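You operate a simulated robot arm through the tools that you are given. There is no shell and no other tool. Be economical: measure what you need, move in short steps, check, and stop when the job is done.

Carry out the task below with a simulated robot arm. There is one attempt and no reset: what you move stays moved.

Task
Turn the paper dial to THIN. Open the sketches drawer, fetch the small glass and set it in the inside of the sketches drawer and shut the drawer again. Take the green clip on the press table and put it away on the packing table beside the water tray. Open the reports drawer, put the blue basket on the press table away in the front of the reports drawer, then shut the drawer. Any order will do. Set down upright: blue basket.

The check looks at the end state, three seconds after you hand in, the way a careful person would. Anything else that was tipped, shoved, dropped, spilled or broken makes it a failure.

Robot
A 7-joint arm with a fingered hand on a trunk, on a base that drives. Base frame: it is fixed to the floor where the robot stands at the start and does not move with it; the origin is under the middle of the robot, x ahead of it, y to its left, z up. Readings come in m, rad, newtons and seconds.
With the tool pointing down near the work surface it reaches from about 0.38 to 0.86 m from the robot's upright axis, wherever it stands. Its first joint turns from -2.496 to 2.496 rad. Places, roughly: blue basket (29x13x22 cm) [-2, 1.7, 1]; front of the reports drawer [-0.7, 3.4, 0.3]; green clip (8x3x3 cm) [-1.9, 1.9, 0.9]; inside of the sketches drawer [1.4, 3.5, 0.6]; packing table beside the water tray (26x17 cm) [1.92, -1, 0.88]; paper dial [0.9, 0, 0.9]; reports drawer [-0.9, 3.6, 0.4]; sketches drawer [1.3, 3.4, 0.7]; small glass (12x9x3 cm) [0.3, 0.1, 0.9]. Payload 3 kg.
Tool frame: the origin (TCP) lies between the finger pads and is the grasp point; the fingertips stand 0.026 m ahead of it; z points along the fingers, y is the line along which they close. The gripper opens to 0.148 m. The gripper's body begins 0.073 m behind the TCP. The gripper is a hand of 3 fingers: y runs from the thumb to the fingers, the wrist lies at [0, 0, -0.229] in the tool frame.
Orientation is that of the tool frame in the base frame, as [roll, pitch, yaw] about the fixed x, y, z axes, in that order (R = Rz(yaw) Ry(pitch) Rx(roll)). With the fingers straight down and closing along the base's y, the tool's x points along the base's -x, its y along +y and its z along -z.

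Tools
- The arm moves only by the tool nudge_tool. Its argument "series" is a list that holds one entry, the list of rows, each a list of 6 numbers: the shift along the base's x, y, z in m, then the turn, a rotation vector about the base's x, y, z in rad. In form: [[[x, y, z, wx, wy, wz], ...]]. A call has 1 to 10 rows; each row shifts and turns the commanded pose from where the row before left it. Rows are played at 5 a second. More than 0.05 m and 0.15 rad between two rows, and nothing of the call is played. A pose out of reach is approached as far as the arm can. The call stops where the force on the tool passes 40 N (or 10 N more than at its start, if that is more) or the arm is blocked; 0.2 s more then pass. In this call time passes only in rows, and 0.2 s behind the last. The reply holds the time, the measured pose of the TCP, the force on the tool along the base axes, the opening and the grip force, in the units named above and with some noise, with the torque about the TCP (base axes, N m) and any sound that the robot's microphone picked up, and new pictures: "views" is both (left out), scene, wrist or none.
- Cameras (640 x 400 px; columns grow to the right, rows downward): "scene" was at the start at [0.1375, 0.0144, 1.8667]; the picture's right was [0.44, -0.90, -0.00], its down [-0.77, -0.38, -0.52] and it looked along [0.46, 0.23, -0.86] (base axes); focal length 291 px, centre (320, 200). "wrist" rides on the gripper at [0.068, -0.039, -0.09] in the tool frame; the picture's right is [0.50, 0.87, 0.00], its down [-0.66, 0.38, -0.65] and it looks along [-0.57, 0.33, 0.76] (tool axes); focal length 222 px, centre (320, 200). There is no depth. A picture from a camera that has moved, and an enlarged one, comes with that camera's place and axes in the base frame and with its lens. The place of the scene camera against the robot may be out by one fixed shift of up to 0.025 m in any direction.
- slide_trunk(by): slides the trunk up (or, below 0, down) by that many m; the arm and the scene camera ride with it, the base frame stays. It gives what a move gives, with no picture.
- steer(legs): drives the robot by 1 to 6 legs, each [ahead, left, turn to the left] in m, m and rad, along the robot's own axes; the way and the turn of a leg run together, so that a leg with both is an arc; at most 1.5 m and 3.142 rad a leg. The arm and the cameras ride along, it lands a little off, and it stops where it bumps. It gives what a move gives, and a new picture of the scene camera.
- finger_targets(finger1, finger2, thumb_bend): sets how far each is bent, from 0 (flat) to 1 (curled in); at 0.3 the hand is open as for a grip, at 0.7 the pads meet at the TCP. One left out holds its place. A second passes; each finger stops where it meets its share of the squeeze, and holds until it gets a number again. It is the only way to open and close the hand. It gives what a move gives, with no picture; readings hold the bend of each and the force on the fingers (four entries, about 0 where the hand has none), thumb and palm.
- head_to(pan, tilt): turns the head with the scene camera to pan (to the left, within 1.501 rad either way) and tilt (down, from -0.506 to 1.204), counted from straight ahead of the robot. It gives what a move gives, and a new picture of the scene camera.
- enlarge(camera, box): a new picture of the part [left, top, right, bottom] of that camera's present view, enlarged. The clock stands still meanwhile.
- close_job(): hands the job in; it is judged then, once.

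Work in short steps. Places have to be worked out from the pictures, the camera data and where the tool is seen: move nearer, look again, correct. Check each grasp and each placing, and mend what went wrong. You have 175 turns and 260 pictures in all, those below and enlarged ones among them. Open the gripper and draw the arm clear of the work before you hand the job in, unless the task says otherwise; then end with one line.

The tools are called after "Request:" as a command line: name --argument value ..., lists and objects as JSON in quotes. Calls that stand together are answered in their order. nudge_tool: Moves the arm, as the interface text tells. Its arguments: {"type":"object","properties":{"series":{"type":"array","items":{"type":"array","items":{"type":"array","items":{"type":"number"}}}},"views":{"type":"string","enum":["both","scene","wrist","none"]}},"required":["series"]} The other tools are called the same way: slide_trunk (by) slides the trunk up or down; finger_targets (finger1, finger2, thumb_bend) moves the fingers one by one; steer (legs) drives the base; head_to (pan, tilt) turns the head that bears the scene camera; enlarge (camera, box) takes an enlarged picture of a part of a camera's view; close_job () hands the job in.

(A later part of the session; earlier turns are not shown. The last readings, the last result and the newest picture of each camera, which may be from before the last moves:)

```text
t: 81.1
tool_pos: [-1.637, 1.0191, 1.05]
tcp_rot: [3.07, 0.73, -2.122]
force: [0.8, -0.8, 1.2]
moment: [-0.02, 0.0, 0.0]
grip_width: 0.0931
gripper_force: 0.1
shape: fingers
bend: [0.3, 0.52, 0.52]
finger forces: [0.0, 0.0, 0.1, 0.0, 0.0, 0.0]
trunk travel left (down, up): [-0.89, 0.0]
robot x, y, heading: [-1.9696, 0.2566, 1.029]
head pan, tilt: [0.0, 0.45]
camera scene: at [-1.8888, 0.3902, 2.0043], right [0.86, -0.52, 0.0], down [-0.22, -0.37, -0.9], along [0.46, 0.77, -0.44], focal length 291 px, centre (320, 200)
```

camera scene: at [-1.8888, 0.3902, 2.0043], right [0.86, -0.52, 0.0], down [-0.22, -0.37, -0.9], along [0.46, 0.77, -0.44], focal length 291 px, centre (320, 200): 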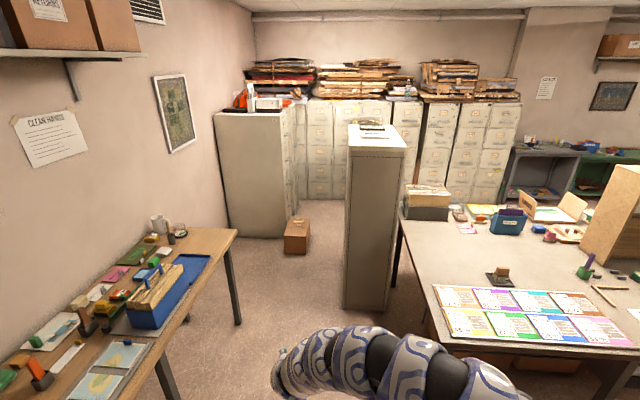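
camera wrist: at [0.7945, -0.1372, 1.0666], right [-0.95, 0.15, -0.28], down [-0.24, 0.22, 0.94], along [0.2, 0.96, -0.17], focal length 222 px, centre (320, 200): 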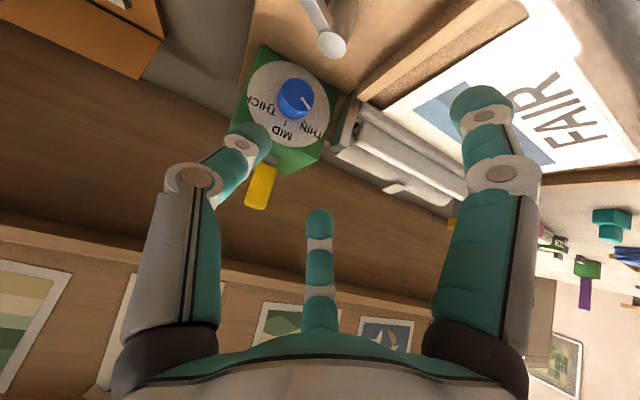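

The reports cabinet faces along the bench at the far left, and a tall cabinet narrows the passage at the bench end. I side-step left, turn slightly left so the elbow clears the tall cabinet, and advance with a look halfway.

Request:
steer --legs '[[0, 0.2, 0], [0, 0, 0.31], [1.3, -0.47, 0]]'

Request:
head_to --pan -0.5 --tilt 0.8

```text
t: 90.2
tool_pos: [-1.3036, 2.3662, 1.0511]
tcp_rot: [3.071, 0.729, -1.802]
force: [1.2, -0.3, 0.7]
moment: [0.02, 0.01, 0.03]
grip_width: 0.0935
gripper_force: 0.1
shape: fingers
bend: [0.3, 0.52, 0.52]
finger forces: [0.0, 0.0, 0.0, 0.0, 0.0, 0.1]
trunk travel left (down, up): [-0.89, 0.0]
robot x, y, heading: [-1.3882, 1.536, 1.343]
head pan, tilt: [0.0, 0.45]
camera scene: at [-1.3513, 1.6907, 2.0042], right [0.97, -0.22, 0.0], down [-0.1, -0.42, -0.9], along [0.2, 0.88, -0.44], focal length 291 px, centre (320, 200)
```

scene: 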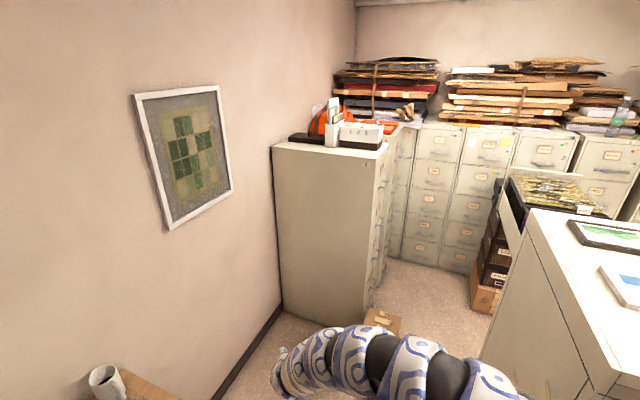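

```text
t: 91.2
tool_pos: [-1.3035, 2.3648, 1.0486]
tcp_rot: [3.069, 0.731, -1.801]
force: [-0.2, -0.3, -0.8]
moment: [0.04, 0.01, -0.01]
grip_width: 0.0931
gripper_force: 0.1
shape: fingers
bend: [0.3, 0.52, 0.52]
finger forces: [0.0, 0.1, 0.0, 0.1, 0.0, 0.1]
trunk travel left (down, up): [-0.89, 0.0]
robot x, y, heading: [-1.3858, 1.5383, 1.348]
head pan, tilt: [-0.499, 0.799]
camera scene: at [-1.3186, 1.6613, 1.9739], right [0.75, -0.66, 0.0], down [-0.47, -0.54, -0.7], along [0.46, 0.52, -0.72], focal length 291 px, centre (320, 200)
```

scene: 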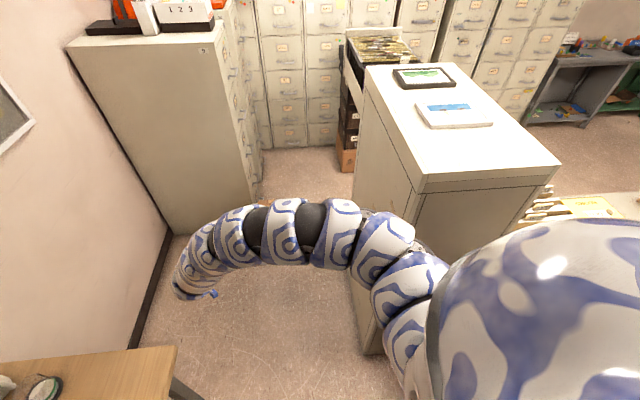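

The elbow passes close to the tall cabinet. I turn 0.2 rad more left (the hand stays beyond the table end) and advance along the passage.

Request:
steer --legs '[[0, 0, 0.2], [0.51, -0.314, 0]]'

Request:
head_to --pan -0.6 --tilt 0.75

```text
t: 95.3
tool_pos: [-1.1556, 2.8708, 1.0498]
tcp_rot: [3.071, 0.73, -1.588]
force: [1.1, 0.7, 0.4]
moment: [-0.01, 0.01, -0.03]
grip_width: 0.0935
gripper_force: 0.0
shape: fingers
bend: [0.3, 0.52, 0.52]
finger forces: [0.0, 0.1, 0.0, 0.0, 0.0, 0.1]
trunk travel left (down, up): [-0.89, 0.0]
robot x, y, heading: [-1.0605, 2.0463, 1.562]
head pan, tilt: [-0.499, 0.799]
camera scene: at [-1.0218, 2.1809, 1.9738], right [0.87, -0.49, 0.0], down [-0.35, -0.63, -0.7], along [0.34, 0.61, -0.72], focal length 291 px, centre (320, 200)
```

scene: 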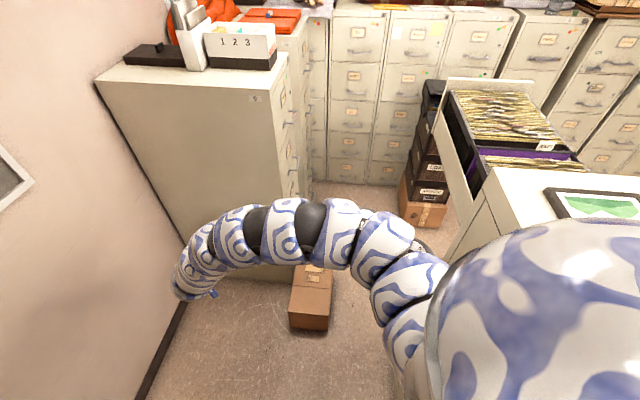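

```text
t: 96.0
tool_pos: [-1.1554, 2.8703, 1.0504]
tcp_rot: [3.069, 0.73, -1.589]
force: [-0.2, 0.1, 0.2]
moment: [0.0, 0.0, 0.01]
grip_width: 0.0932
gripper_force: 0.0
shape: fingers
bend: [0.3, 0.52, 0.52]
finger forces: [0.0, 0.1, 0.1, 0.0, 0.1, 0.0]
trunk travel left (down, up): [-0.89, 0.0]
robot x, y, heading: [-1.0589, 2.0476, 1.566]
head pan, tilt: [-0.6, 0.75]
camera scene: at [-1.0142, 2.1774, 1.9778], right [0.82, -0.57, 0.0], down [-0.39, -0.56, -0.73], along [0.42, 0.6, -0.68], focal length 291 px, centre (320, 200)
```

scene: 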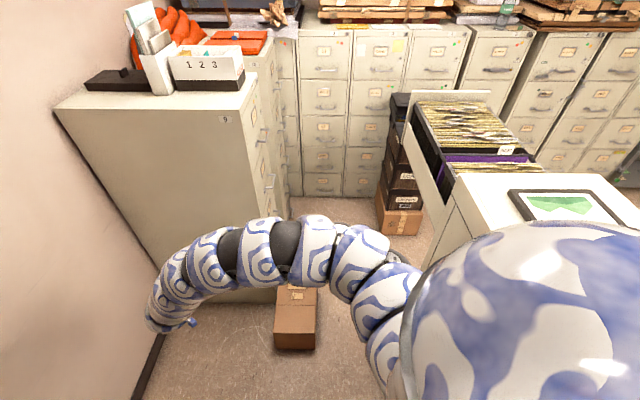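

The floor box, the open upper drawer and a stack of boxes make this corner tight. I look right along the cabinets before choosing the route.

Request:
head_to --pan -1.1 --tilt 0.55

Request:
enlarge --camera "scene" --box '[0, 0, 320, 200]'

```text
t: 97.0
tool_pos: [-1.1549, 2.8716, 1.0503]
tcp_rot: [3.07, 0.731, -1.589]
force: [-0.2, -0.5, -0.1]
moment: [0.0, -0.02, -0.01]
grip_width: 0.0934
gripper_force: 0.0
shape: fingers
bend: [0.3, 0.52, 0.52]
finger forces: [0.0, 0.0, 0.0, 0.0, 0.1, 0.0]
trunk travel left (down, up): [-0.89, 0.0]
robot x, y, heading: [-1.0565, 2.0428, 1.563]
head pan, tilt: [-1.1, 0.55]
camera scene: at [-0.9811, 2.1498, 1.9952], right [0.45, -0.89, 0.0], down [-0.47, -0.23, -0.85], along [0.76, 0.38, -0.52], focal length 291 px, centre (320, 200)
```

scene: 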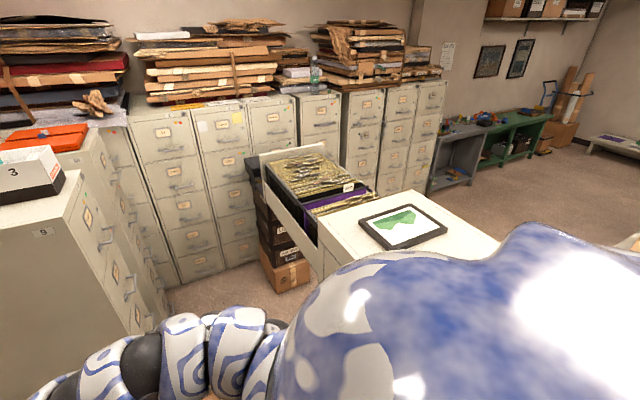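

```text
2.00 times, centred on (160, 100) of scene
camera zoom: at [-0.9811, 2.1498, 1.9952], right [0.45, -0.89, 0.0], down [-0.47, -0.23, -0.85], along [0.76, 0.38, -0.52], focal length 582 px, centre (640, 400)
```

zoom: 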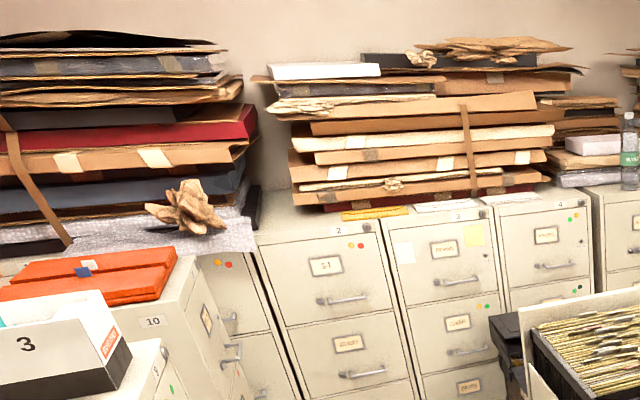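

Behind the bench there is open floor to the right, so the sketches drawer is best reached from that side. Now I look at the reports cabinet front.

Request:
head_to --pan -0.45 --tilt 0.75

Request:
enlarge --camera "scene" --box '[240, 60, 420, 240]'

```text
t: 98.0
tool_pos: [-1.1549, 2.8716, 1.0494]
tcp_rot: [3.069, 0.732, -1.59]
force: [1.0, 0.5, -0.4]
moment: [0.04, -0.02, 0.01]
grip_width: 0.0934
gripper_force: 0.2
shape: fingers
bend: [0.3, 0.52, 0.52]
finger forces: [0.0, 0.1, 0.0, 0.0, 0.0, 0.1]
trunk travel left (down, up): [-0.89, 0.0]
robot x, y, heading: [-1.054, 2.0436, 1.561]
head pan, tilt: [-0.45, 0.75]
camera scene: at [-1.0246, 2.1839, 1.9778], right [0.9, -0.44, 0.0], down [-0.3, -0.61, -0.73], along [0.32, 0.66, -0.68], focal length 291 px, centre (320, 200)
```

scene: 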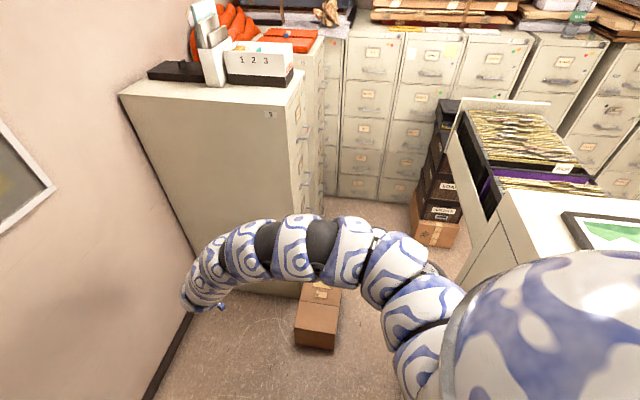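

```text
2.22 times, centred on (330, 150) of scene
camera zoom: at [-1.0246, 2.1839, 1.9778], right [0.9, -0.44, 0.0], down [-0.3, -0.61, -0.73], along [0.32, 0.66, -0.68], focal length 647 px, centre (298, 311)
```

zoom: 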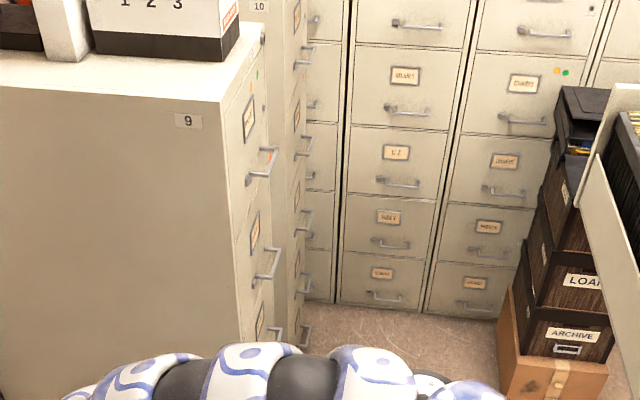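

Cabinet 9 holds the reports drawer. I lower the trunk so the arm stays under the open upper drawer, then move in a little along a gentle arc.

Request:
slide_trunk --by -0.62

Request:
steer --legs '[[0.3, -0.16, 0], [0.2, -0.2, -0.3]]'

```text
refused: -0.62 is not a number from -0.4 to 0.4
```

```text
t: 101.1
tool_pos: [-0.7952, 3.2441, 1.0464]
tcp_rot: [3.058, 0.716, -1.713]
force: [-12.7, -13.7, 1.7]
moment: [-0.1, 0.19, 0.15]
grip_width: 0.079
gripper_force: 9.2
shape: fingers
bend: [0.3, 0.53, 0.61]
finger forces: [0.1, 4.2, 0.0, 0.0, 14.7, 0.0]
trunk travel left (down, up): [-0.89, 0.0]
robot x, y, heading: [-0.7986, 2.4248, 1.421]
head pan, tilt: [-0.45, 0.75]
stopped in leg 2: the force on the tool passed its limit (the readings are from after the stop); the commanded pose is now the measured one
camera scene: at [-0.7422, 2.5524, 1.9779], right [0.83, -0.56, 0.0], down [-0.38, -0.56, -0.73], along [0.41, 0.61, -0.68], focal length 291 px, centre (320, 200)
```

scene: 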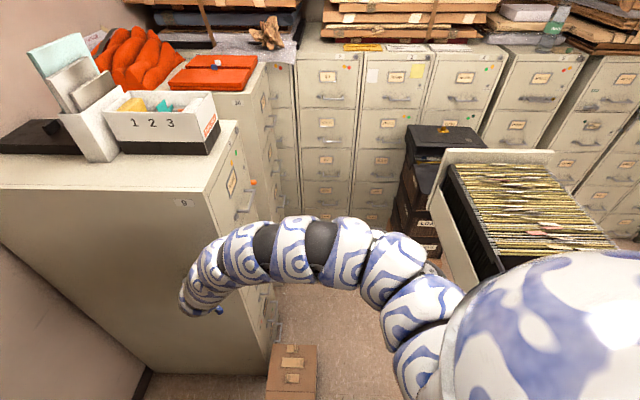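

That second command ran although the first was refused, and the thumb touched cabinet 9's corner. I back off 12 cm and then lower the trunk in two slides.

Request:
steer --legs '[[-0.11, 0.03, 0]]'

Request:
slide_trunk --by -0.35

Request:
slide_trunk --by -0.27

```text
t: 102.3
tool_pos: [-0.8387, 3.1417, 1.0469]
tcp_rot: [3.06, 0.718, -1.713]
force: [-0.4, 0.0, 0.1]
moment: [0.02, 0.03, 0.05]
grip_width: 0.0935
gripper_force: 0.0
shape: fingers
bend: [0.3, 0.52, 0.52]
finger forces: [0.0, 0.0, 0.1, 0.0, 0.0, 0.0]
trunk travel left (down, up): [-0.89, 0.0]
robot x, y, heading: [-0.8419, 2.3179, 1.422]
head pan, tilt: [-0.45, 0.75]
camera scene: at [-0.7894, 2.4492, 1.978], right [0.83, -0.56, 0.0], down [-0.38, -0.56, -0.73], along [0.41, 0.61, -0.68], focal length 291 px, centre (320, 200)
```

scene: 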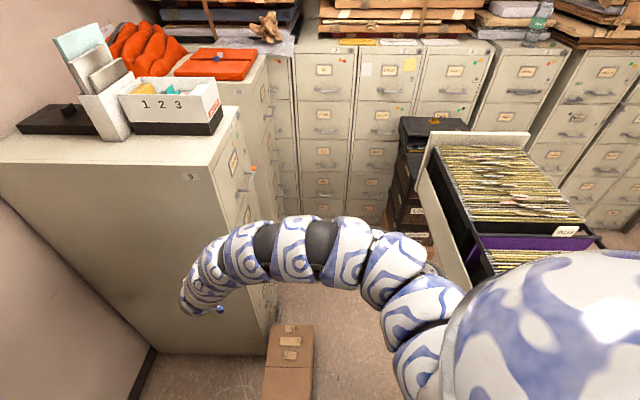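

```text
t: 105.8
tool_pos: [-0.8377, 3.1431, 0.696]
tcp_rot: [3.063, 0.717, -1.713]
force: [0.1, -0.6, 0.3]
moment: [0.0, 0.0, -0.01]
grip_width: 0.0933
gripper_force: 0.1
shape: fingers
bend: [0.3, 0.52, 0.52]
finger forces: [0.1, 0.0, 0.0, 0.0, 0.0, 0.1]
trunk travel left (down, up): [-0.54, 0.35]
robot x, y, heading: [-0.8425, 2.3179, 1.426]
head pan, tilt: [-0.45, 0.75]
```

```text
t: 108.5
tool_pos: [-0.8385, 3.1441, 0.4264]
tcp_rot: [3.06, 0.717, -1.714]
force: [-0.4, -0.2, 0.2]
moment: [-0.01, 0.0, 0.01]
grip_width: 0.093
gripper_force: 0.1
shape: fingers
bend: [0.3, 0.52, 0.52]
finger forces: [0.0, 0.0, 0.1, 0.0, 0.0, 0.0]
trunk travel left (down, up): [-0.27, 0.62]
robot x, y, heading: [-0.8421, 2.3197, 1.427]
head pan, tilt: [-0.45, 0.75]
```

Now at low height. I turn right a little and ease forward, then look at the drawer front.

Request:
steer --legs '[[0, 0, -0.2], [0.17, -0.144, 0]]'

Request:
head_to --pan 0.3 --tilt 0.7

```text
t: 111.0
tool_pos: [-0.4455, 3.2348, 0.427]
tcp_rot: [3.062, 0.72, -2.049]
force: [0.2, 0.3, 0.7]
moment: [0.01, 0.05, 0.0]
grip_width: 0.0931
gripper_force: 0.1
shape: fingers
bend: [0.3, 0.52, 0.52]
finger forces: [0.0, 0.1, 0.0, 0.1, 0.0, 0.1]
trunk travel left (down, up): [-0.27, 0.62]
robot x, y, heading: [-0.715, 2.4588, 1.097]
head pan, tilt: [-0.45, 0.75]
stopped in leg 2: the robot was blocked; the commanded pose is now the measured one
camera scene: at [-0.6205, 2.5616, 1.3578], right [0.6, -0.8, 0.0], down [-0.55, -0.41, -0.73], along [0.58, 0.44, -0.68], focal length 291 px, centre (320, 200)
```

scene: 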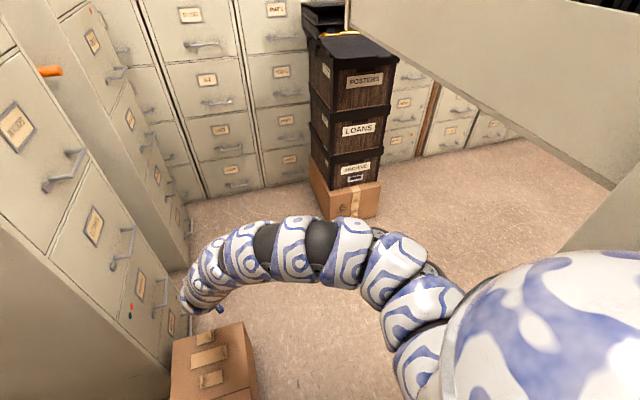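

```text
t: 112.1
tool_pos: [-0.4447, 3.2342, 0.4262]
tcp_rot: [3.061, 0.719, -2.048]
force: [0.3, 0.5, -0.1]
moment: [-0.02, 0.0, 0.01]
grip_width: 0.0931
gripper_force: 0.1
shape: fingers
bend: [0.3, 0.52, 0.52]
finger forces: [0.0, 0.0, 0.0, 0.0, 0.0, 0.1]
trunk travel left (down, up): [-0.27, 0.62]
robot x, y, heading: [-0.7231, 2.4578, 1.094]
head pan, tilt: [0.3, 0.7]
camera scene: at [-0.6719, 2.5954, 1.3621], right [0.98, -0.18, 0.0], down [-0.11, -0.63, -0.76], along [0.13, 0.75, -0.64], focal length 291 px, centre (320, 200)
```

scene: 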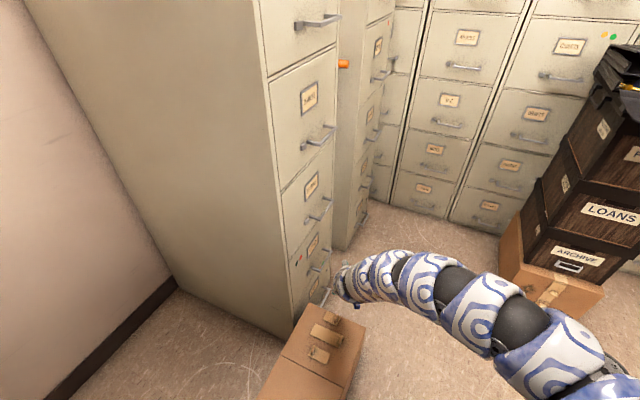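

I read the labels of cabinet 9.

Request:
enlarge --camera "scene" --box '[250, 60, 370, 320]'

Request:
enlarge --camera "scene" --box '[270, 200, 350, 320]'

```text
1.54 times, centred on (310, 190) of scene
camera zoom: at [-0.6719, 2.5954, 1.3621], right [0.98, -0.18, 0.0], down [-0.11, -0.63, -0.76], along [0.13, 0.75, -0.64], focal length 448 px, centre (335, 215)
```

zoom: 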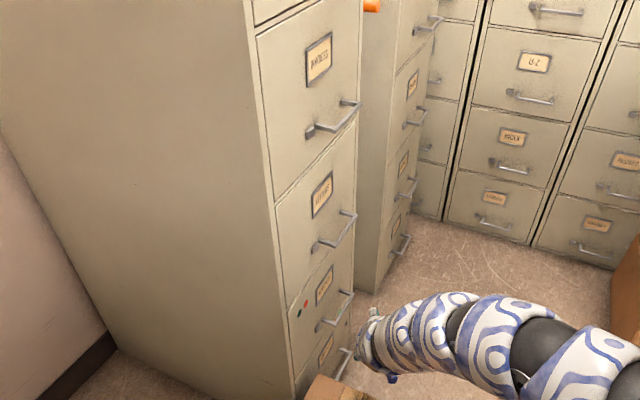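

```text
3.33 times, centred on (310, 260) of scene
camera zoom: at [-0.6719, 2.5954, 1.3621], right [0.98, -0.18, 0.0], down [-0.11, -0.63, -0.76], along [0.13, 0.75, -0.64], focal length 970 px, centre (353, 0)
```

zoom: 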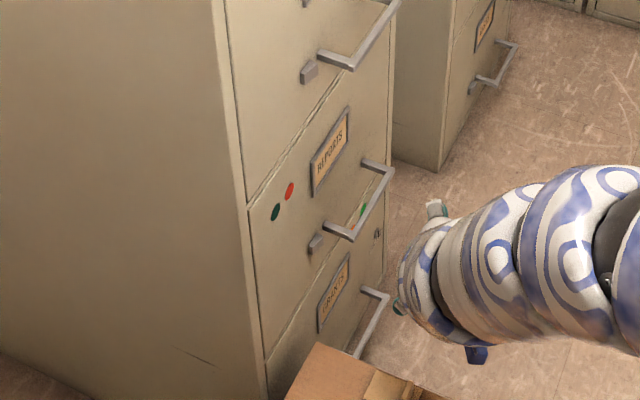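

REPORTS is the second drawer from the bottom, and the hand is already just in front of its handle. I look through the wrist camera.

Request:
nudge_tool --series '[[[0.0, 0.0, 0.04, 0, 0, 0], [0, 0, 0.04, -0.1, 0.08, 0], [0, 0, 0.03, -0.1, 0.08, 0]]]' --views "wrist"

```text
t: 112.9
tool_pos: [-0.4401, 3.254, 0.5052]
tcp_rot: [3.093, 0.553, -1.979]
force: [-1.5, -1.0, -1.8]
moment: [0.2, -0.07, -0.15]
grip_width: 0.0934
gripper_force: 0.1
shape: fingers
bend: [0.3, 0.52, 0.52]
finger forces: [0.0, 0.0, 0.0, 0.0, 0.0, 0.0]
out of reach, approached as far as the arm can: row 1, 2, 3
trunk travel left (down, up): [-0.27, 0.62]
robot x, y, heading: [-0.72, 2.4538, 1.095]
head pan, tilt: [0.3, 0.7]
camera wrist: at [-0.4414, 3.1425, 0.546], right [-0.97, -0.07, -0.23], down [-0.24, 0.33, 0.91], along [0.01, 0.94, -0.33], focal length 222 px, centre (320, 200)
```

wrist: 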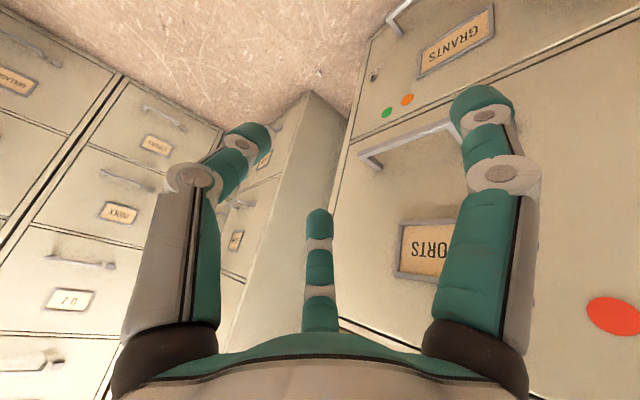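

REPORTS handle bar: centre about [-0.513, 3.349, 0.388], running along the bench normal. I roll the hand about its own axis by about 80° so two fingers can straddle the bar with the slim side of the palm toward the drawer.

Request:
nudge_tool --series '[[[0, 0, 0, -0.0235, -0.0715, 0.1204], [0, 0, 0, -0.0235, -0.0715, 0.1204], [0, 0, 0, -0.0235, -0.0715, 0.1204], [0, 0, 0, -0.0235, -0.0715, 0.1204], [0, 0, 0, -0.0235, -0.0715, 0.1204], [0, 0, 0, -0.0235, -0.0715, 0.1204]]]' --views "none"

Request:
nudge_tool --series '[[[0, 0, 0, -0.0235, -0.0715, 0.1204], [0, 0, 0, -0.0235, -0.0715, 0.1204], [0, 0, 0, -0.0235, -0.0715, 0.1204], [0, 0, 0, -0.0235, -0.0715, 0.1204], [0, 0, 0, -0.0235, -0.0715, 0.1204]]]' --views "both"

```text
t: 114.3
tool_pos: [-0.443, 3.248, 0.505]
tcp_rot: [-2.768, 0.396, -1.125]
force: [0.2, -0.2, -0.6]
moment: [-0.03, 0.01, -0.02]
grip_width: 0.0933
gripper_force: 0.2
shape: fingers
bend: [0.3, 0.52, 0.52]
finger forces: [0.1, 0.0, 0.1, 0.1, 0.0, 0.0]
trunk travel left (down, up): [-0.27, 0.62]
robot x, y, heading: [-0.7183, 2.4589, 1.092]
head pan, tilt: [0.3, 0.7]
```

```text
t: 115.5
tool_pos: [-0.4415, 3.2481, 0.5038]
tcp_rot: [-2.592, 0.066, -0.474]
force: [0.1, -0.1, -0.3]
moment: [-0.01, 0.0, -0.04]
grip_width: 0.0933
gripper_force: 0.0
shape: fingers
bend: [0.3, 0.52, 0.52]
finger forces: [0.0, 0.1, 0.0, 0.0, 0.0, 0.0]
trunk travel left (down, up): [-0.27, 0.62]
robot x, y, heading: [-0.719, 2.459, 1.092]
head pan, tilt: [0.3, 0.7]
camera scene: at [-0.6719, 2.5954, 1.3621], right [0.98, -0.18, 0.0], down [-0.11, -0.63, -0.76], along [0.13, 0.75, -0.64], focal length 291 px, centre (320, 200)
camera wrist: at [-0.3831, 3.2028, 0.5969], right [0.08, -0.87, -0.48], down [-0.86, -0.3, 0.4], along [-0.5, 0.39, -0.78], focal length 222 px, centre (320, 200)
```

scene: 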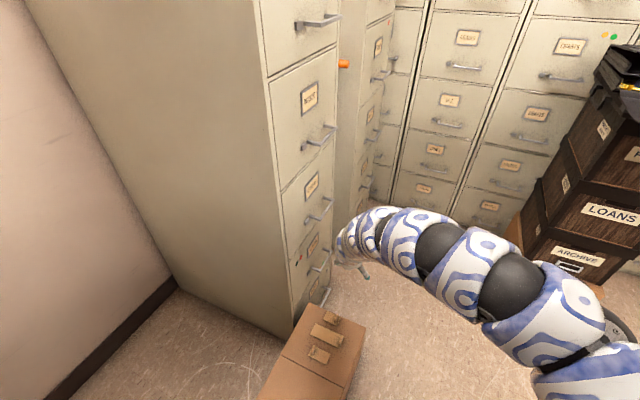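
wrist: 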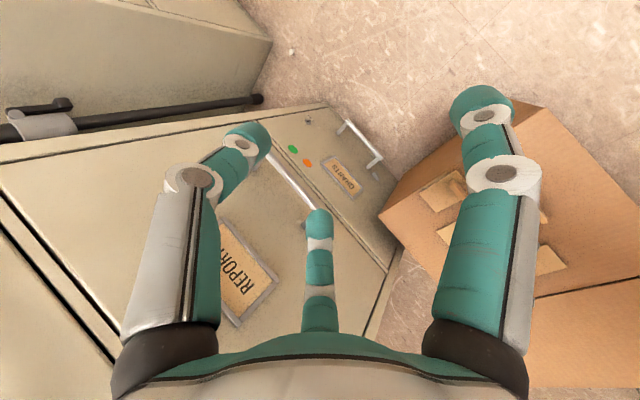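

Good orientation. I set the two fingers for straddling, keep the thumb open, and move above the bar.

Request:
finger_targets --finger1 0.52 --finger2 0.52 --thumb_bend 0.25

Request:
nudge_tool --series '[[[-0.024, 0.034, -0.008, 0, 0, 0], [-0.024, 0.034, -0.008, 0, 0, 0], [-0.0235, 0.033, -0.008, 0, 0, 0]]]' --views "wrist"

```text
t: 116.5
tool_pos: [-0.4428, 3.2487, 0.5028]
tcp_rot: [-2.592, 0.067, -0.475]
force: [0.5, 1.1, -0.2]
moment: [-0.02, 0.03, 0.0]
grip_width: 0.0993
gripper_force: 0.1
shape: fingers
bend: [0.52, 0.52, 0.25]
finger forces: [0.0, 0.1, 0.1, 0.1, 0.0, 0.1]
trunk travel left (down, up): [-0.27, 0.62]
robot x, y, heading: [-0.7224, 2.4576, 1.091]
head pan, tilt: [0.3, 0.7]
```

```text
t: 117.3
tool_pos: [-0.5091, 3.3481, 0.4793]
tcp_rot: [-2.595, 0.063, -0.478]
force: [7.6, -8.3, -0.8]
moment: [0.14, 0.04, 0.64]
grip_width: 0.0993
gripper_force: 5.3
shape: fingers
bend: [0.52, 0.55, 0.25]
finger forces: [0.0, 11.1, 0.1, 0.0, 0.0, 0.1]
trunk travel left (down, up): [-0.27, 0.62]
robot x, y, heading: [-0.7179, 2.4543, 1.091]
head pan, tilt: [0.3, 0.7]
camera wrist: at [-0.4495, 3.3036, 0.5739], right [0.08, -0.87, -0.48], down [-0.87, -0.3, 0.4], along [-0.5, 0.39, -0.78], focal length 222 px, centre (320, 200)
```

wrist: 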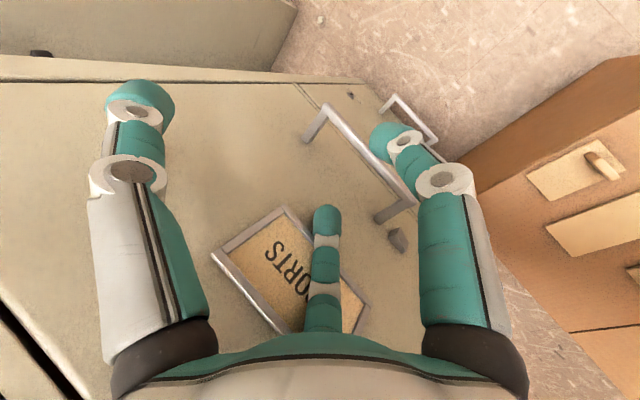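

Finger 2 touches the drawer face; the bar is at t = 3.7 cm in front of it. I bend the fingers a bit more so finger 2 fits the gap, then lower around the bar.

Request:
nudge_tool --series '[[[0.004, -0.0025, 0, 0, 0, 0]]]' --views "none"

Request:
finger_targets --finger1 0.55 --finger2 0.58

Request:
nudge_tool --series '[[[0, 0, -0.02, 0, 0, 0], [0, 0, -0.02, 0, 0, 0], [0, 0, -0.015, 0, 0, 0]]]' --views "wrist"

```text
t: 117.7
tool_pos: [-0.5093, 3.3473, 0.4824]
tcp_rot: [-2.594, 0.069, -0.474]
force: [6.7, -2.8, -0.9]
moment: [0.04, -0.03, 0.31]
grip_width: 0.0993
gripper_force: 3.7
shape: fingers
bend: [0.52, 0.55, 0.25]
finger forces: [0.0, 7.1, 0.0, 0.0, 0.0, 0.0]
trunk travel left (down, up): [-0.27, 0.62]
robot x, y, heading: [-0.7186, 2.4546, 1.094]
head pan, tilt: [0.3, 0.7]
```

```text
t: 118.7
tool_pos: [-0.5095, 3.3473, 0.4807]
tcp_rot: [-2.59, 0.068, -0.476]
force: [0.3, -0.9, -0.3]
moment: [0.03, 0.0, 0.08]
grip_width: 0.0951
gripper_force: 1.1
shape: fingers
bend: [0.55, 0.57, 0.25]
finger forces: [0.0, 1.3, 0.1, 0.1, 0.1, 0.1]
trunk travel left (down, up): [-0.27, 0.62]
robot x, y, heading: [-0.7222, 2.4569, 1.094]
head pan, tilt: [0.3, 0.7]
```

```text
t: 119.5
tool_pos: [-0.511, 3.3461, 0.4238]
tcp_rot: [-2.592, 0.068, -0.475]
force: [4.3, -1.5, -0.1]
moment: [0.03, 0.05, 0.17]
grip_width: 0.0953
gripper_force: 1.6
shape: fingers
bend: [0.55, 0.58, 0.25]
finger forces: [0.0, 3.6, 0.0, 0.0, 0.0, 0.0]
trunk travel left (down, up): [-0.27, 0.62]
robot x, y, heading: [-0.7151, 2.4533, 1.098]
head pan, tilt: [0.3, 0.7]
camera wrist: at [-0.4513, 3.3017, 0.5181], right [0.08, -0.87, -0.49], down [-0.86, -0.3, 0.4], along [-0.5, 0.39, -0.78], focal length 222 px, centre (320, 200)
```

wrist: 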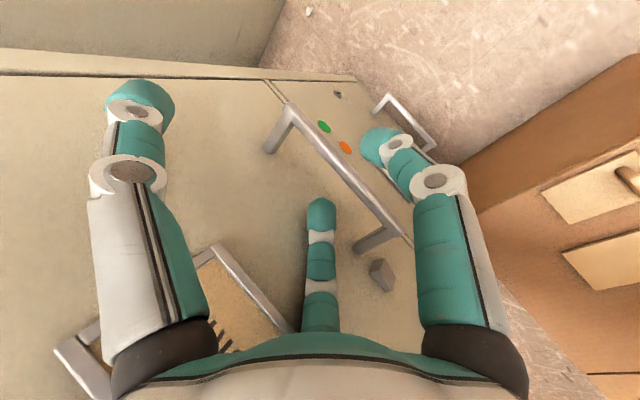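

The bar lies between the two fingers, finger 2 behind it. I lower 2.5 cm more with 5 mm outward, then close the two fingers on the bar.

Request:
nudge_tool --series '[[[0.004, -0.0025, -0.012, 0, 0, 0], [0.001, -0.001, -0.013, 0, 0, 0]]]' --views "none"

Request:
finger_targets --finger1 0.75 --finger2 0.75

Request:
nudge_tool --series '[[[0.017, -0.011, 0, 0, 0, 0]]]' --views "wrist"

```text
t: 120.1
tool_pos: [-0.5058, 3.3427, 0.3991]
tcp_rot: [-2.591, 0.068, -0.475]
force: [-0.2, 0.0, -1.5]
moment: [0.0, 0.0, -0.01]
grip_width: 0.0951
gripper_force: 0.0
shape: fingers
bend: [0.55, 0.57, 0.25]
finger forces: [0.0, 0.0, 0.0, 0.0, 0.1, 0.0]
trunk travel left (down, up): [-0.27, 0.62]
robot x, y, heading: [-0.7191, 2.4557, 1.092]
head pan, tilt: [0.3, 0.7]
```

```text
t: 121.1
tool_pos: [-0.5067, 3.3426, 0.3984]
tcp_rot: [-2.594, 0.066, -0.476]
force: [-7.3, -1.6, -5.5]
moment: [-0.05, 0.13, 0.08]
grip_width: 0.0758
gripper_force: 5.7
shape: fingers
bend: [0.73, 0.62, 0.25]
finger forces: [3.5, 8.3, 0.1, 0.0, 0.0, 0.0]
trunk travel left (down, up): [-0.27, 0.62]
robot x, y, heading: [-0.7209, 2.4562, 1.096]
head pan, tilt: [0.3, 0.7]
```

```text
t: 121.5
tool_pos: [-0.486, 3.3321, 0.4005]
tcp_rot: [-2.591, 0.066, -0.478]
force: [0.1, -7.9, 2.1]
moment: [-0.09, -0.01, -0.04]
grip_width: 0.0731
gripper_force: 8.6
shape: fingers
bend: [0.74, 0.65, 0.25]
finger forces: [11.7, 5.3, 0.0, 0.0, 0.0, 0.0]
trunk travel left (down, up): [-0.27, 0.62]
robot x, y, heading: [-0.7213, 2.4575, 1.095]
head pan, tilt: [0.3, 0.7]
camera wrist: at [-0.4269, 3.2857, 0.4937], right [0.08, -0.87, -0.49], down [-0.86, -0.3, 0.4], along [-0.5, 0.39, -0.78], focal length 222 px, centre (320, 200)
```

wrist: 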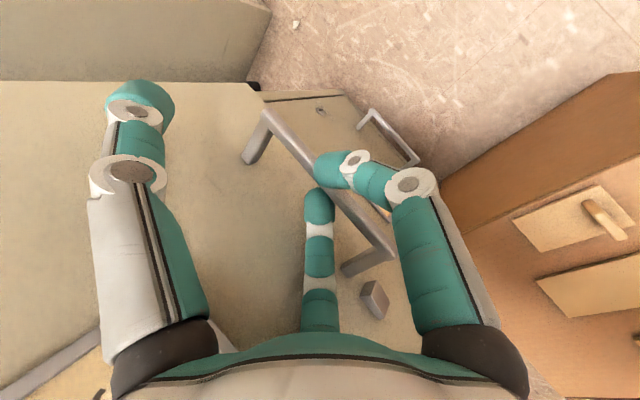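

The drawer moves with the hand. I keep pulling.

Request:
nudge_tool --series '[[[0.0335, -0.0219, 0, 0, 0, 0], [0.0335, -0.0219, 0, 0, 0, 0], [0.0335, -0.0219, 0, 0, 0, 0], [0.0335, -0.0219, 0, 0, 0, 0]]]' --views "both"

```text
t: 122.5
tool_pos: [-0.3486, 3.2422, 0.4]
tcp_rot: [-2.592, 0.067, -0.477]
force: [3.3, -10.5, 3.5]
moment: [-0.22, -0.11, -0.12]
grip_width: 0.0744
gripper_force: 9.2
shape: fingers
bend: [0.74, 0.67, 0.25]
finger forces: [14.9, 4.1, 0.0, 0.1, 0.0, 0.0]
trunk travel left (down, up): [-0.27, 0.62]
robot x, y, heading: [-0.7233, 2.4569, 1.095]
head pan, tilt: [0.3, 0.7]
camera scene: at [-0.672, 2.5948, 1.3622], right [0.98, -0.18, 0.0], down [-0.11, -0.63, -0.77], along [0.13, 0.75, -0.64], focal length 291 px, centre (320, 200)
camera wrist: at [-0.2895, 3.1967, 0.4949], right [0.08, -0.87, -0.48], down [-0.87, -0.3, 0.4], along [-0.5, 0.39, -0.78], focal length 222 px, centre (320, 200)
```

scene: 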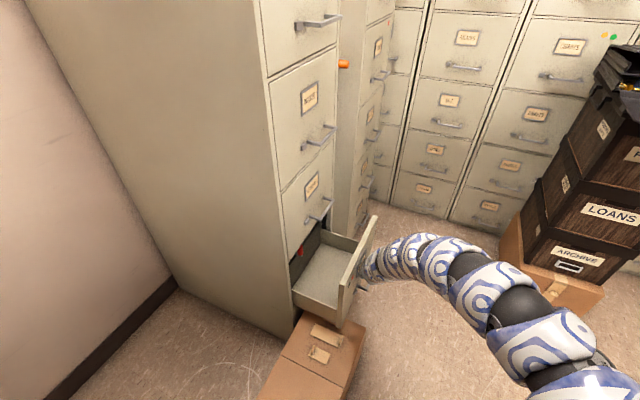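
wrist: 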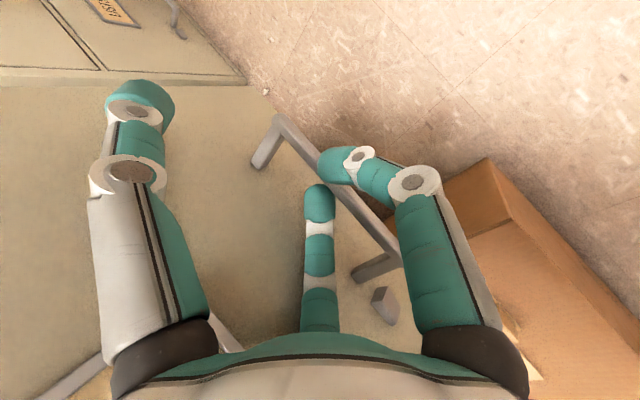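

Open about 18 cm; I pull on.

Request:
nudge_tool --series '[[[0.036, -0.0235, 0, 0, 0, 0], [0.036, -0.0235, 0, 0, 0, 0], [0.036, -0.0235, 0, 0, 0, 0], [0.036, -0.0235, 0, 0, 0, 0], [0.036, -0.0235, 0, 0, 0, 0]]]' --views "scene"

```text
t: 123.9
tool_pos: [-0.2098, 3.1798, 0.3956]
tcp_rot: [-2.594, 0.059, -0.416]
force: [-1.3, -2.9, -0.6]
moment: [-0.1, 0.0, -0.03]
grip_width: 0.0764
gripper_force: 7.2
shape: fingers
bend: [0.74, 0.66, 0.25]
finger forces: [7.3, 7.2, 0.1, 0.0, 0.0, 0.0]
trunk travel left (down, up): [-0.27, 0.62]
robot x, y, heading: [-0.7131, 2.4755, 1.151]
head pan, tilt: [0.3, 0.7]
stopped in row 5: the arm was blocked; the commanded pose is now the measured one
camera scene: at [-0.6807, 2.6269, 1.3621], right [0.99, -0.12, 0.01], down [-0.07, -0.64, -0.76], along [0.09, 0.76, -0.65], focal length 291 px, centre (320, 200)
```

scene: 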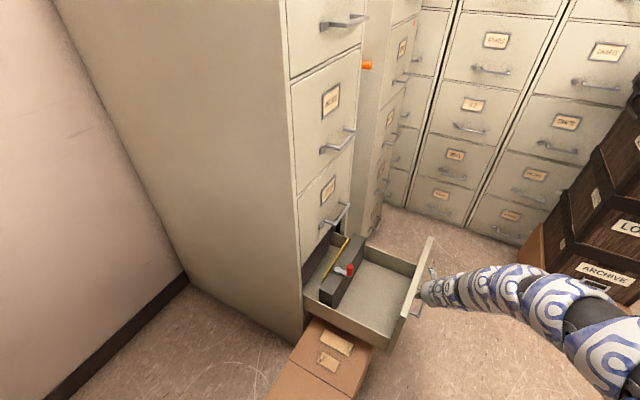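

Opened about 34 cm; something (likely the elbow or the end stop) blocks further. That's enough to place the basket in front of the divider, so I release and lift.

Request:
finger_targets --finger1 0.5 --finger2 0.57

Request:
nudge_tool --series '[[[0, 0, 0.03, 0, 0, 0], [0, 0, 0.04, 0, 0, 0], [0, 0, 0.04, 0, 0, 0]]]' --views "both"

```text
t: 124.9
tool_pos: [-0.2061, 3.178, 0.3943]
tcp_rot: [-2.597, 0.055, -0.421]
force: [0.1, 0.3, -0.5]
moment: [-0.01, 0.0, -0.01]
grip_width: 0.1018
gripper_force: 0.1
shape: fingers
bend: [0.5, 0.56, 0.25]
finger forces: [0.0, 0.1, 0.1, 0.0, 0.1, 0.0]
trunk travel left (down, up): [-0.27, 0.62]
robot x, y, heading: [-0.71, 2.4751, 1.152]
head pan, tilt: [0.3, 0.7]
```

```text
t: 125.7
tool_pos: [-0.1897, 3.1996, 0.4598]
tcp_rot: [-2.595, 0.067, -0.425]
force: [-0.3, 0.2, 0.4]
moment: [0.0, 0.04, 0.02]
grip_width: 0.1016
gripper_force: 0.0
shape: fingers
bend: [0.5, 0.56, 0.25]
finger forces: [0.0, 0.0, 0.1, 0.0, 0.0, 0.1]
out of reach, approached as far as the arm can: row 1, 2, 3
trunk travel left (down, up): [-0.27, 0.62]
robot x, y, heading: [-0.7115, 2.4746, 1.146]
head pan, tilt: [0.3, 0.7]
camera scene: at [-0.6707, 2.6164, 1.3623], right [0.99, -0.12, 0.0], down [-0.08, -0.64, -0.76], along [0.09, 0.76, -0.64], focal length 291 px, centre (320, 200)
camera wrist: at [-0.128, 3.157, 0.5533], right [0.12, -0.87, -0.48], down [-0.85, -0.35, 0.4], along [-0.52, 0.36, -0.78], focal length 222 px, centre (320, 200)
```

scene: 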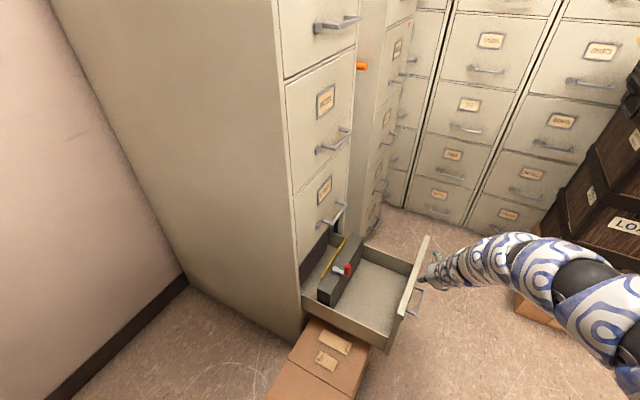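
wrist: 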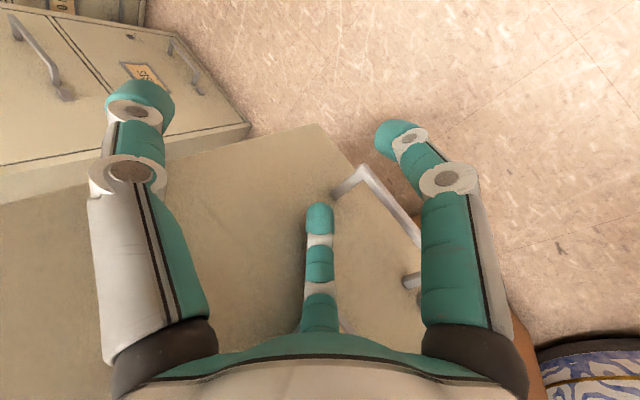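

Drawer is open with a clear front compartment. I raise the trunk 15 cm so the hand clears the drawer, then reverse on an arc turning left to tuck the elbow away from the tall cabinet.

Request:
slide_trunk --by 0.15

Request:
steer --legs '[[-0.38, 0.12, 0.35]]'

```text
t: 127.5
tool_pos: [-0.1906, 3.2013, 0.609]
tcp_rot: [-2.592, 0.064, -0.422]
force: [-0.1, -0.9, -0.3]
moment: [-0.01, 0.0, 0.01]
grip_width: 0.1017
gripper_force: 0.1
shape: fingers
bend: [0.5, 0.56, 0.25]
finger forces: [0.0, 0.0, 0.1, 0.0, 0.0, 0.0]
trunk travel left (down, up): [-0.42, 0.47]
robot x, y, heading: [-0.714, 2.4759, 1.149]
head pan, tilt: [0.3, 0.7]
```

```text
t: 129.7
tool_pos: [-0.6896, 3.0682, 0.6096]
tcp_rot: [-2.593, 0.067, -0.042]
force: [0.6, 0.6, -0.5]
moment: [-0.01, -0.02, 0.02]
grip_width: 0.1023
gripper_force: 0.1
shape: fingers
bend: [0.5, 0.56, 0.25]
finger forces: [0.0, 0.1, 0.1, 0.1, 0.1, 0.0]
trunk travel left (down, up): [-0.42, 0.47]
robot x, y, heading: [-0.9045, 2.2006, 1.528]
head pan, tilt: [0.3, 0.7]
stopped in leg 1: the robot was blocked; the commanded pose is now the measured one
camera scene: at [-0.9247, 2.3483, 1.512], right [0.97, 0.25, 0.0], down [0.16, -0.62, -0.76], along [-0.19, 0.74, -0.64], focal length 291 px, centre (320, 200)
```

scene: 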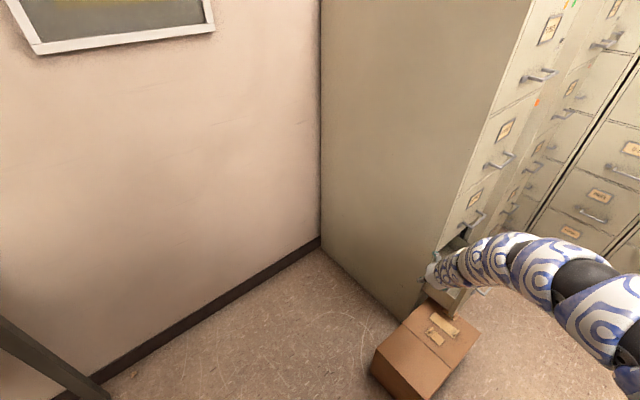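

Blocked again near the end of the leg. I look to both sides to see what is near.

Request:
head_to --pan 1.2 --tilt 0.8

Request:
head_to --pan -1.0 --tilt 0.8

```text
t: 130.9
tool_pos: [-0.6908, 3.068, 0.6093]
tcp_rot: [-2.594, 0.067, -0.042]
force: [0.2, 0.1, -0.2]
moment: [-0.01, 0.0, 0.0]
grip_width: 0.1023
gripper_force: 0.1
shape: fingers
bend: [0.5, 0.56, 0.25]
finger forces: [0.0, 0.1, 0.0, 0.1, 0.0, 0.0]
trunk travel left (down, up): [-0.42, 0.47]
robot x, y, heading: [-0.902, 2.2008, 1.525]
head pan, tilt: [1.201, 0.799]
camera scene: at [-0.9773, 2.2982, 1.5038], right [0.4, 0.92, 0.0], down [0.66, -0.29, -0.7], along [-0.64, 0.28, -0.72], focal length 291 px, centre (320, 200)
```

scene: 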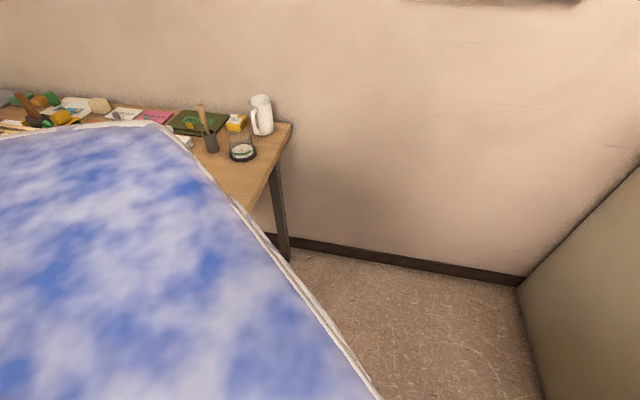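

```text
t: 133.0
tool_pos: [-0.6909, 3.0668, 0.6103]
tcp_rot: [-2.593, 0.067, -0.042]
force: [-0.1, 0.0, 0.3]
moment: [0.03, 0.03, 0.01]
grip_width: 0.1023
gripper_force: 0.0
shape: fingers
bend: [0.5, 0.56, 0.25]
finger forces: [0.1, 0.0, 0.1, 0.0, 0.0, 0.0]
trunk travel left (down, up): [-0.42, 0.47]
robot x, y, heading: [-0.9038, 2.2019, 1.529]
head pan, tilt: [-1.0, 0.799]
camera scene: at [-0.8337, 2.3064, 1.5038], right [0.5, -0.86, 0.0], down [-0.62, -0.36, -0.7], along [0.6, 0.35, -0.72], focal length 291 px, centre (320, 200)
```

scene: 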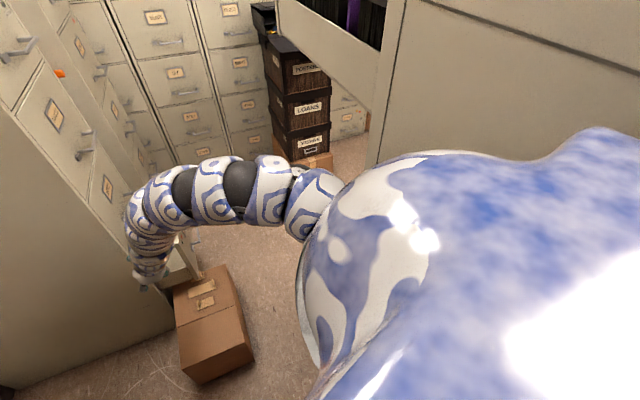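

The wide body was against the tall cabinet's side. I ease 5 cm left and reverse straight along the passage.

Request:
steer --legs '[[0.025, 0.043, 0], [-0.64, 0.385, 0]]'

```text
t: 137.5
tool_pos: [-1.1435, 2.4733, 0.6088]
tcp_rot: [-2.593, 0.066, -0.034]
force: [-0.8, 0.2, 0.1]
moment: [0.03, -0.01, -0.03]
grip_width: 0.1023
gripper_force: 0.1
shape: fingers
bend: [0.5, 0.56, 0.25]
finger forces: [0.0, 0.0, 0.0, 0.0, 0.1, 0.1]
trunk travel left (down, up): [-0.42, 0.47]
robot x, y, heading: [-1.3448, 1.6048, 1.539]
head pan, tilt: [-1.0, 0.799]
camera scene: at [-1.2808, 1.7106, 1.5038], right [0.51, -0.86, 0.0], down [-0.62, -0.37, -0.7], along [0.6, 0.36, -0.72], focal length 291 px, centre (320, 200)
```

scene: 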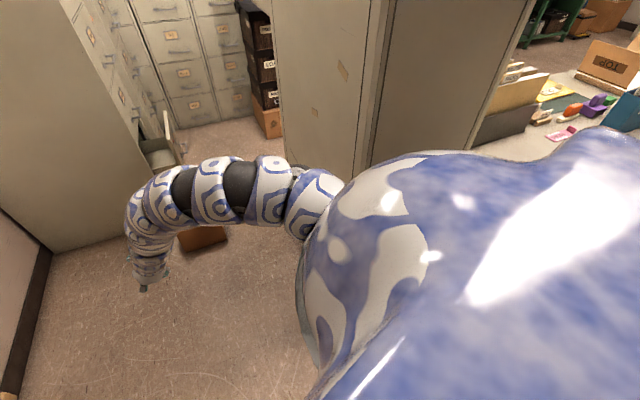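

Clear of the cabinets. I raise the trunk fully, reverse 35 cm, turn right and reverse on to stand beside the press table.

Request:
slide_trunk --by 0.4

Request:
steer --legs '[[-0.3, 0.18, 0], [0, 0, -0.45], [-0.55, 0.03, 0]]'

Request:
head_to --pan 0.75 --tilt 0.85

```text
t: 141.4
tool_pos: [-1.1435, 2.472, 1.0108]
tcp_rot: [-2.594, 0.067, -0.033]
force: [0.3, -0.2, 0.7]
moment: [0.0, -0.02, 0.03]
grip_width: 0.1023
gripper_force: 0.1
shape: fingers
bend: [0.5, 0.56, 0.25]
finger forces: [0.1, 0.0, 0.0, 0.0, 0.1, 0.0]
trunk travel left (down, up): [-0.82, 0.07]
robot x, y, heading: [-1.3517, 1.608, 1.538]
head pan, tilt: [-1.0, 0.799]
```

```text
t: 147.8
tool_pos: [-1.2495, 1.5222, 1.0105]
tcp_rot: [-2.593, 0.064, -0.513]
force: [0.2, -0.5, 0.3]
moment: [-0.01, -0.01, -0.02]
grip_width: 0.1027
gripper_force: 0.1
shape: fingers
bend: [0.5, 0.56, 0.25]
finger forces: [0.0, 0.0, 0.0, 0.0, 0.0, 0.0]
trunk travel left (down, up): [-0.82, 0.07]
robot x, y, heading: [-1.8383, 0.8468, 1.056]
head pan, tilt: [-1.0, 0.799]
camera scene: at [-1.7163, 0.9056, 1.9039], right [0.06, -1.0, 0.0], down [-0.72, -0.04, -0.7], along [0.7, 0.04, -0.72], focal length 291 px, centre (320, 200)
```

scene: 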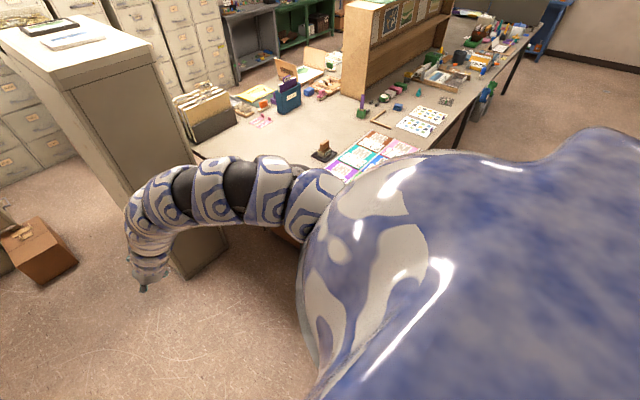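

```text
t: 149.5
tool_pos: [-1.2498, 1.5224, 1.0097]
tcp_rot: [-2.593, 0.066, -0.513]
force: [-0.4, -0.8, 0.3]
moment: [0.0, 0.0, 0.01]
grip_width: 0.1021
gripper_force: 0.0
shape: fingers
bend: [0.5, 0.56, 0.25]
finger forces: [0.0, 0.0, 0.1, 0.1, 0.0, 0.0]
trunk travel left (down, up): [-0.82, 0.07]
robot x, y, heading: [-1.8367, 0.8474, 1.054]
head pan, tilt: [0.75, 0.85]
camera scene: at [-1.8146, 0.9778, 1.8998], right [0.97, 0.23, 0.0], down [0.18, -0.73, -0.66], along [-0.15, 0.64, -0.75], focal length 291 px, centre (320, 200)
```

scene: 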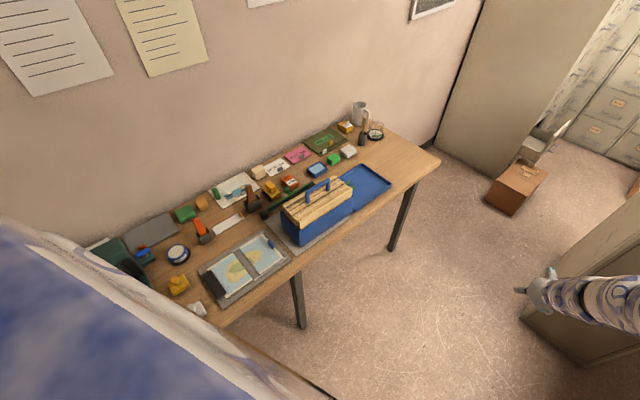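

I see the table. I enlarge the basket and the small items.

Request:
enlarge --camera "scene" --box '[250, 110, 410, 260]'

Request:
enlarge --camera "scene" --box '[100, 110, 400, 310]'

```text
2.67 times, centred on (330, 185) of scene
camera zoom: at [-1.8146, 0.9778, 1.8998], right [0.97, 0.23, 0.0], down [0.18, -0.73, -0.66], along [-0.15, 0.64, -0.75], focal length 776 px, centre (293, 240)
```

zoom: 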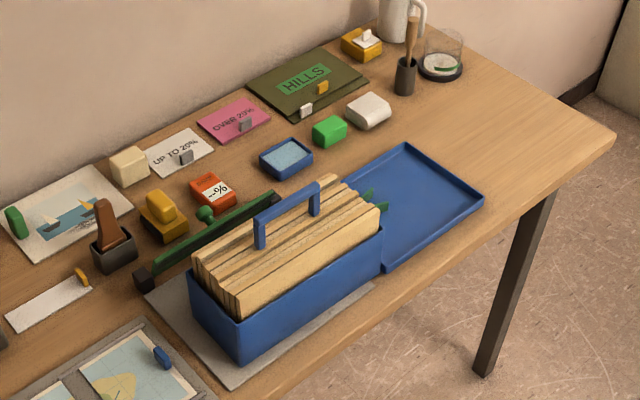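

```text
2.00 times, centred on (250, 210) of scene
camera zoom: at [-1.8146, 0.9778, 1.8998], right [0.97, 0.23, 0.0], down [0.18, -0.73, -0.66], along [-0.15, 0.64, -0.75], focal length 582 px, centre (460, 180)
```

zoom: 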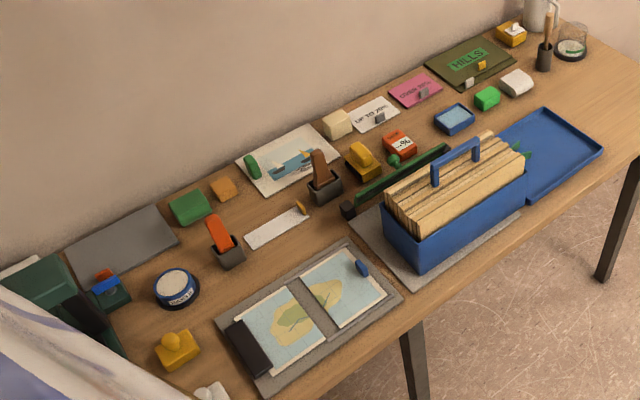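

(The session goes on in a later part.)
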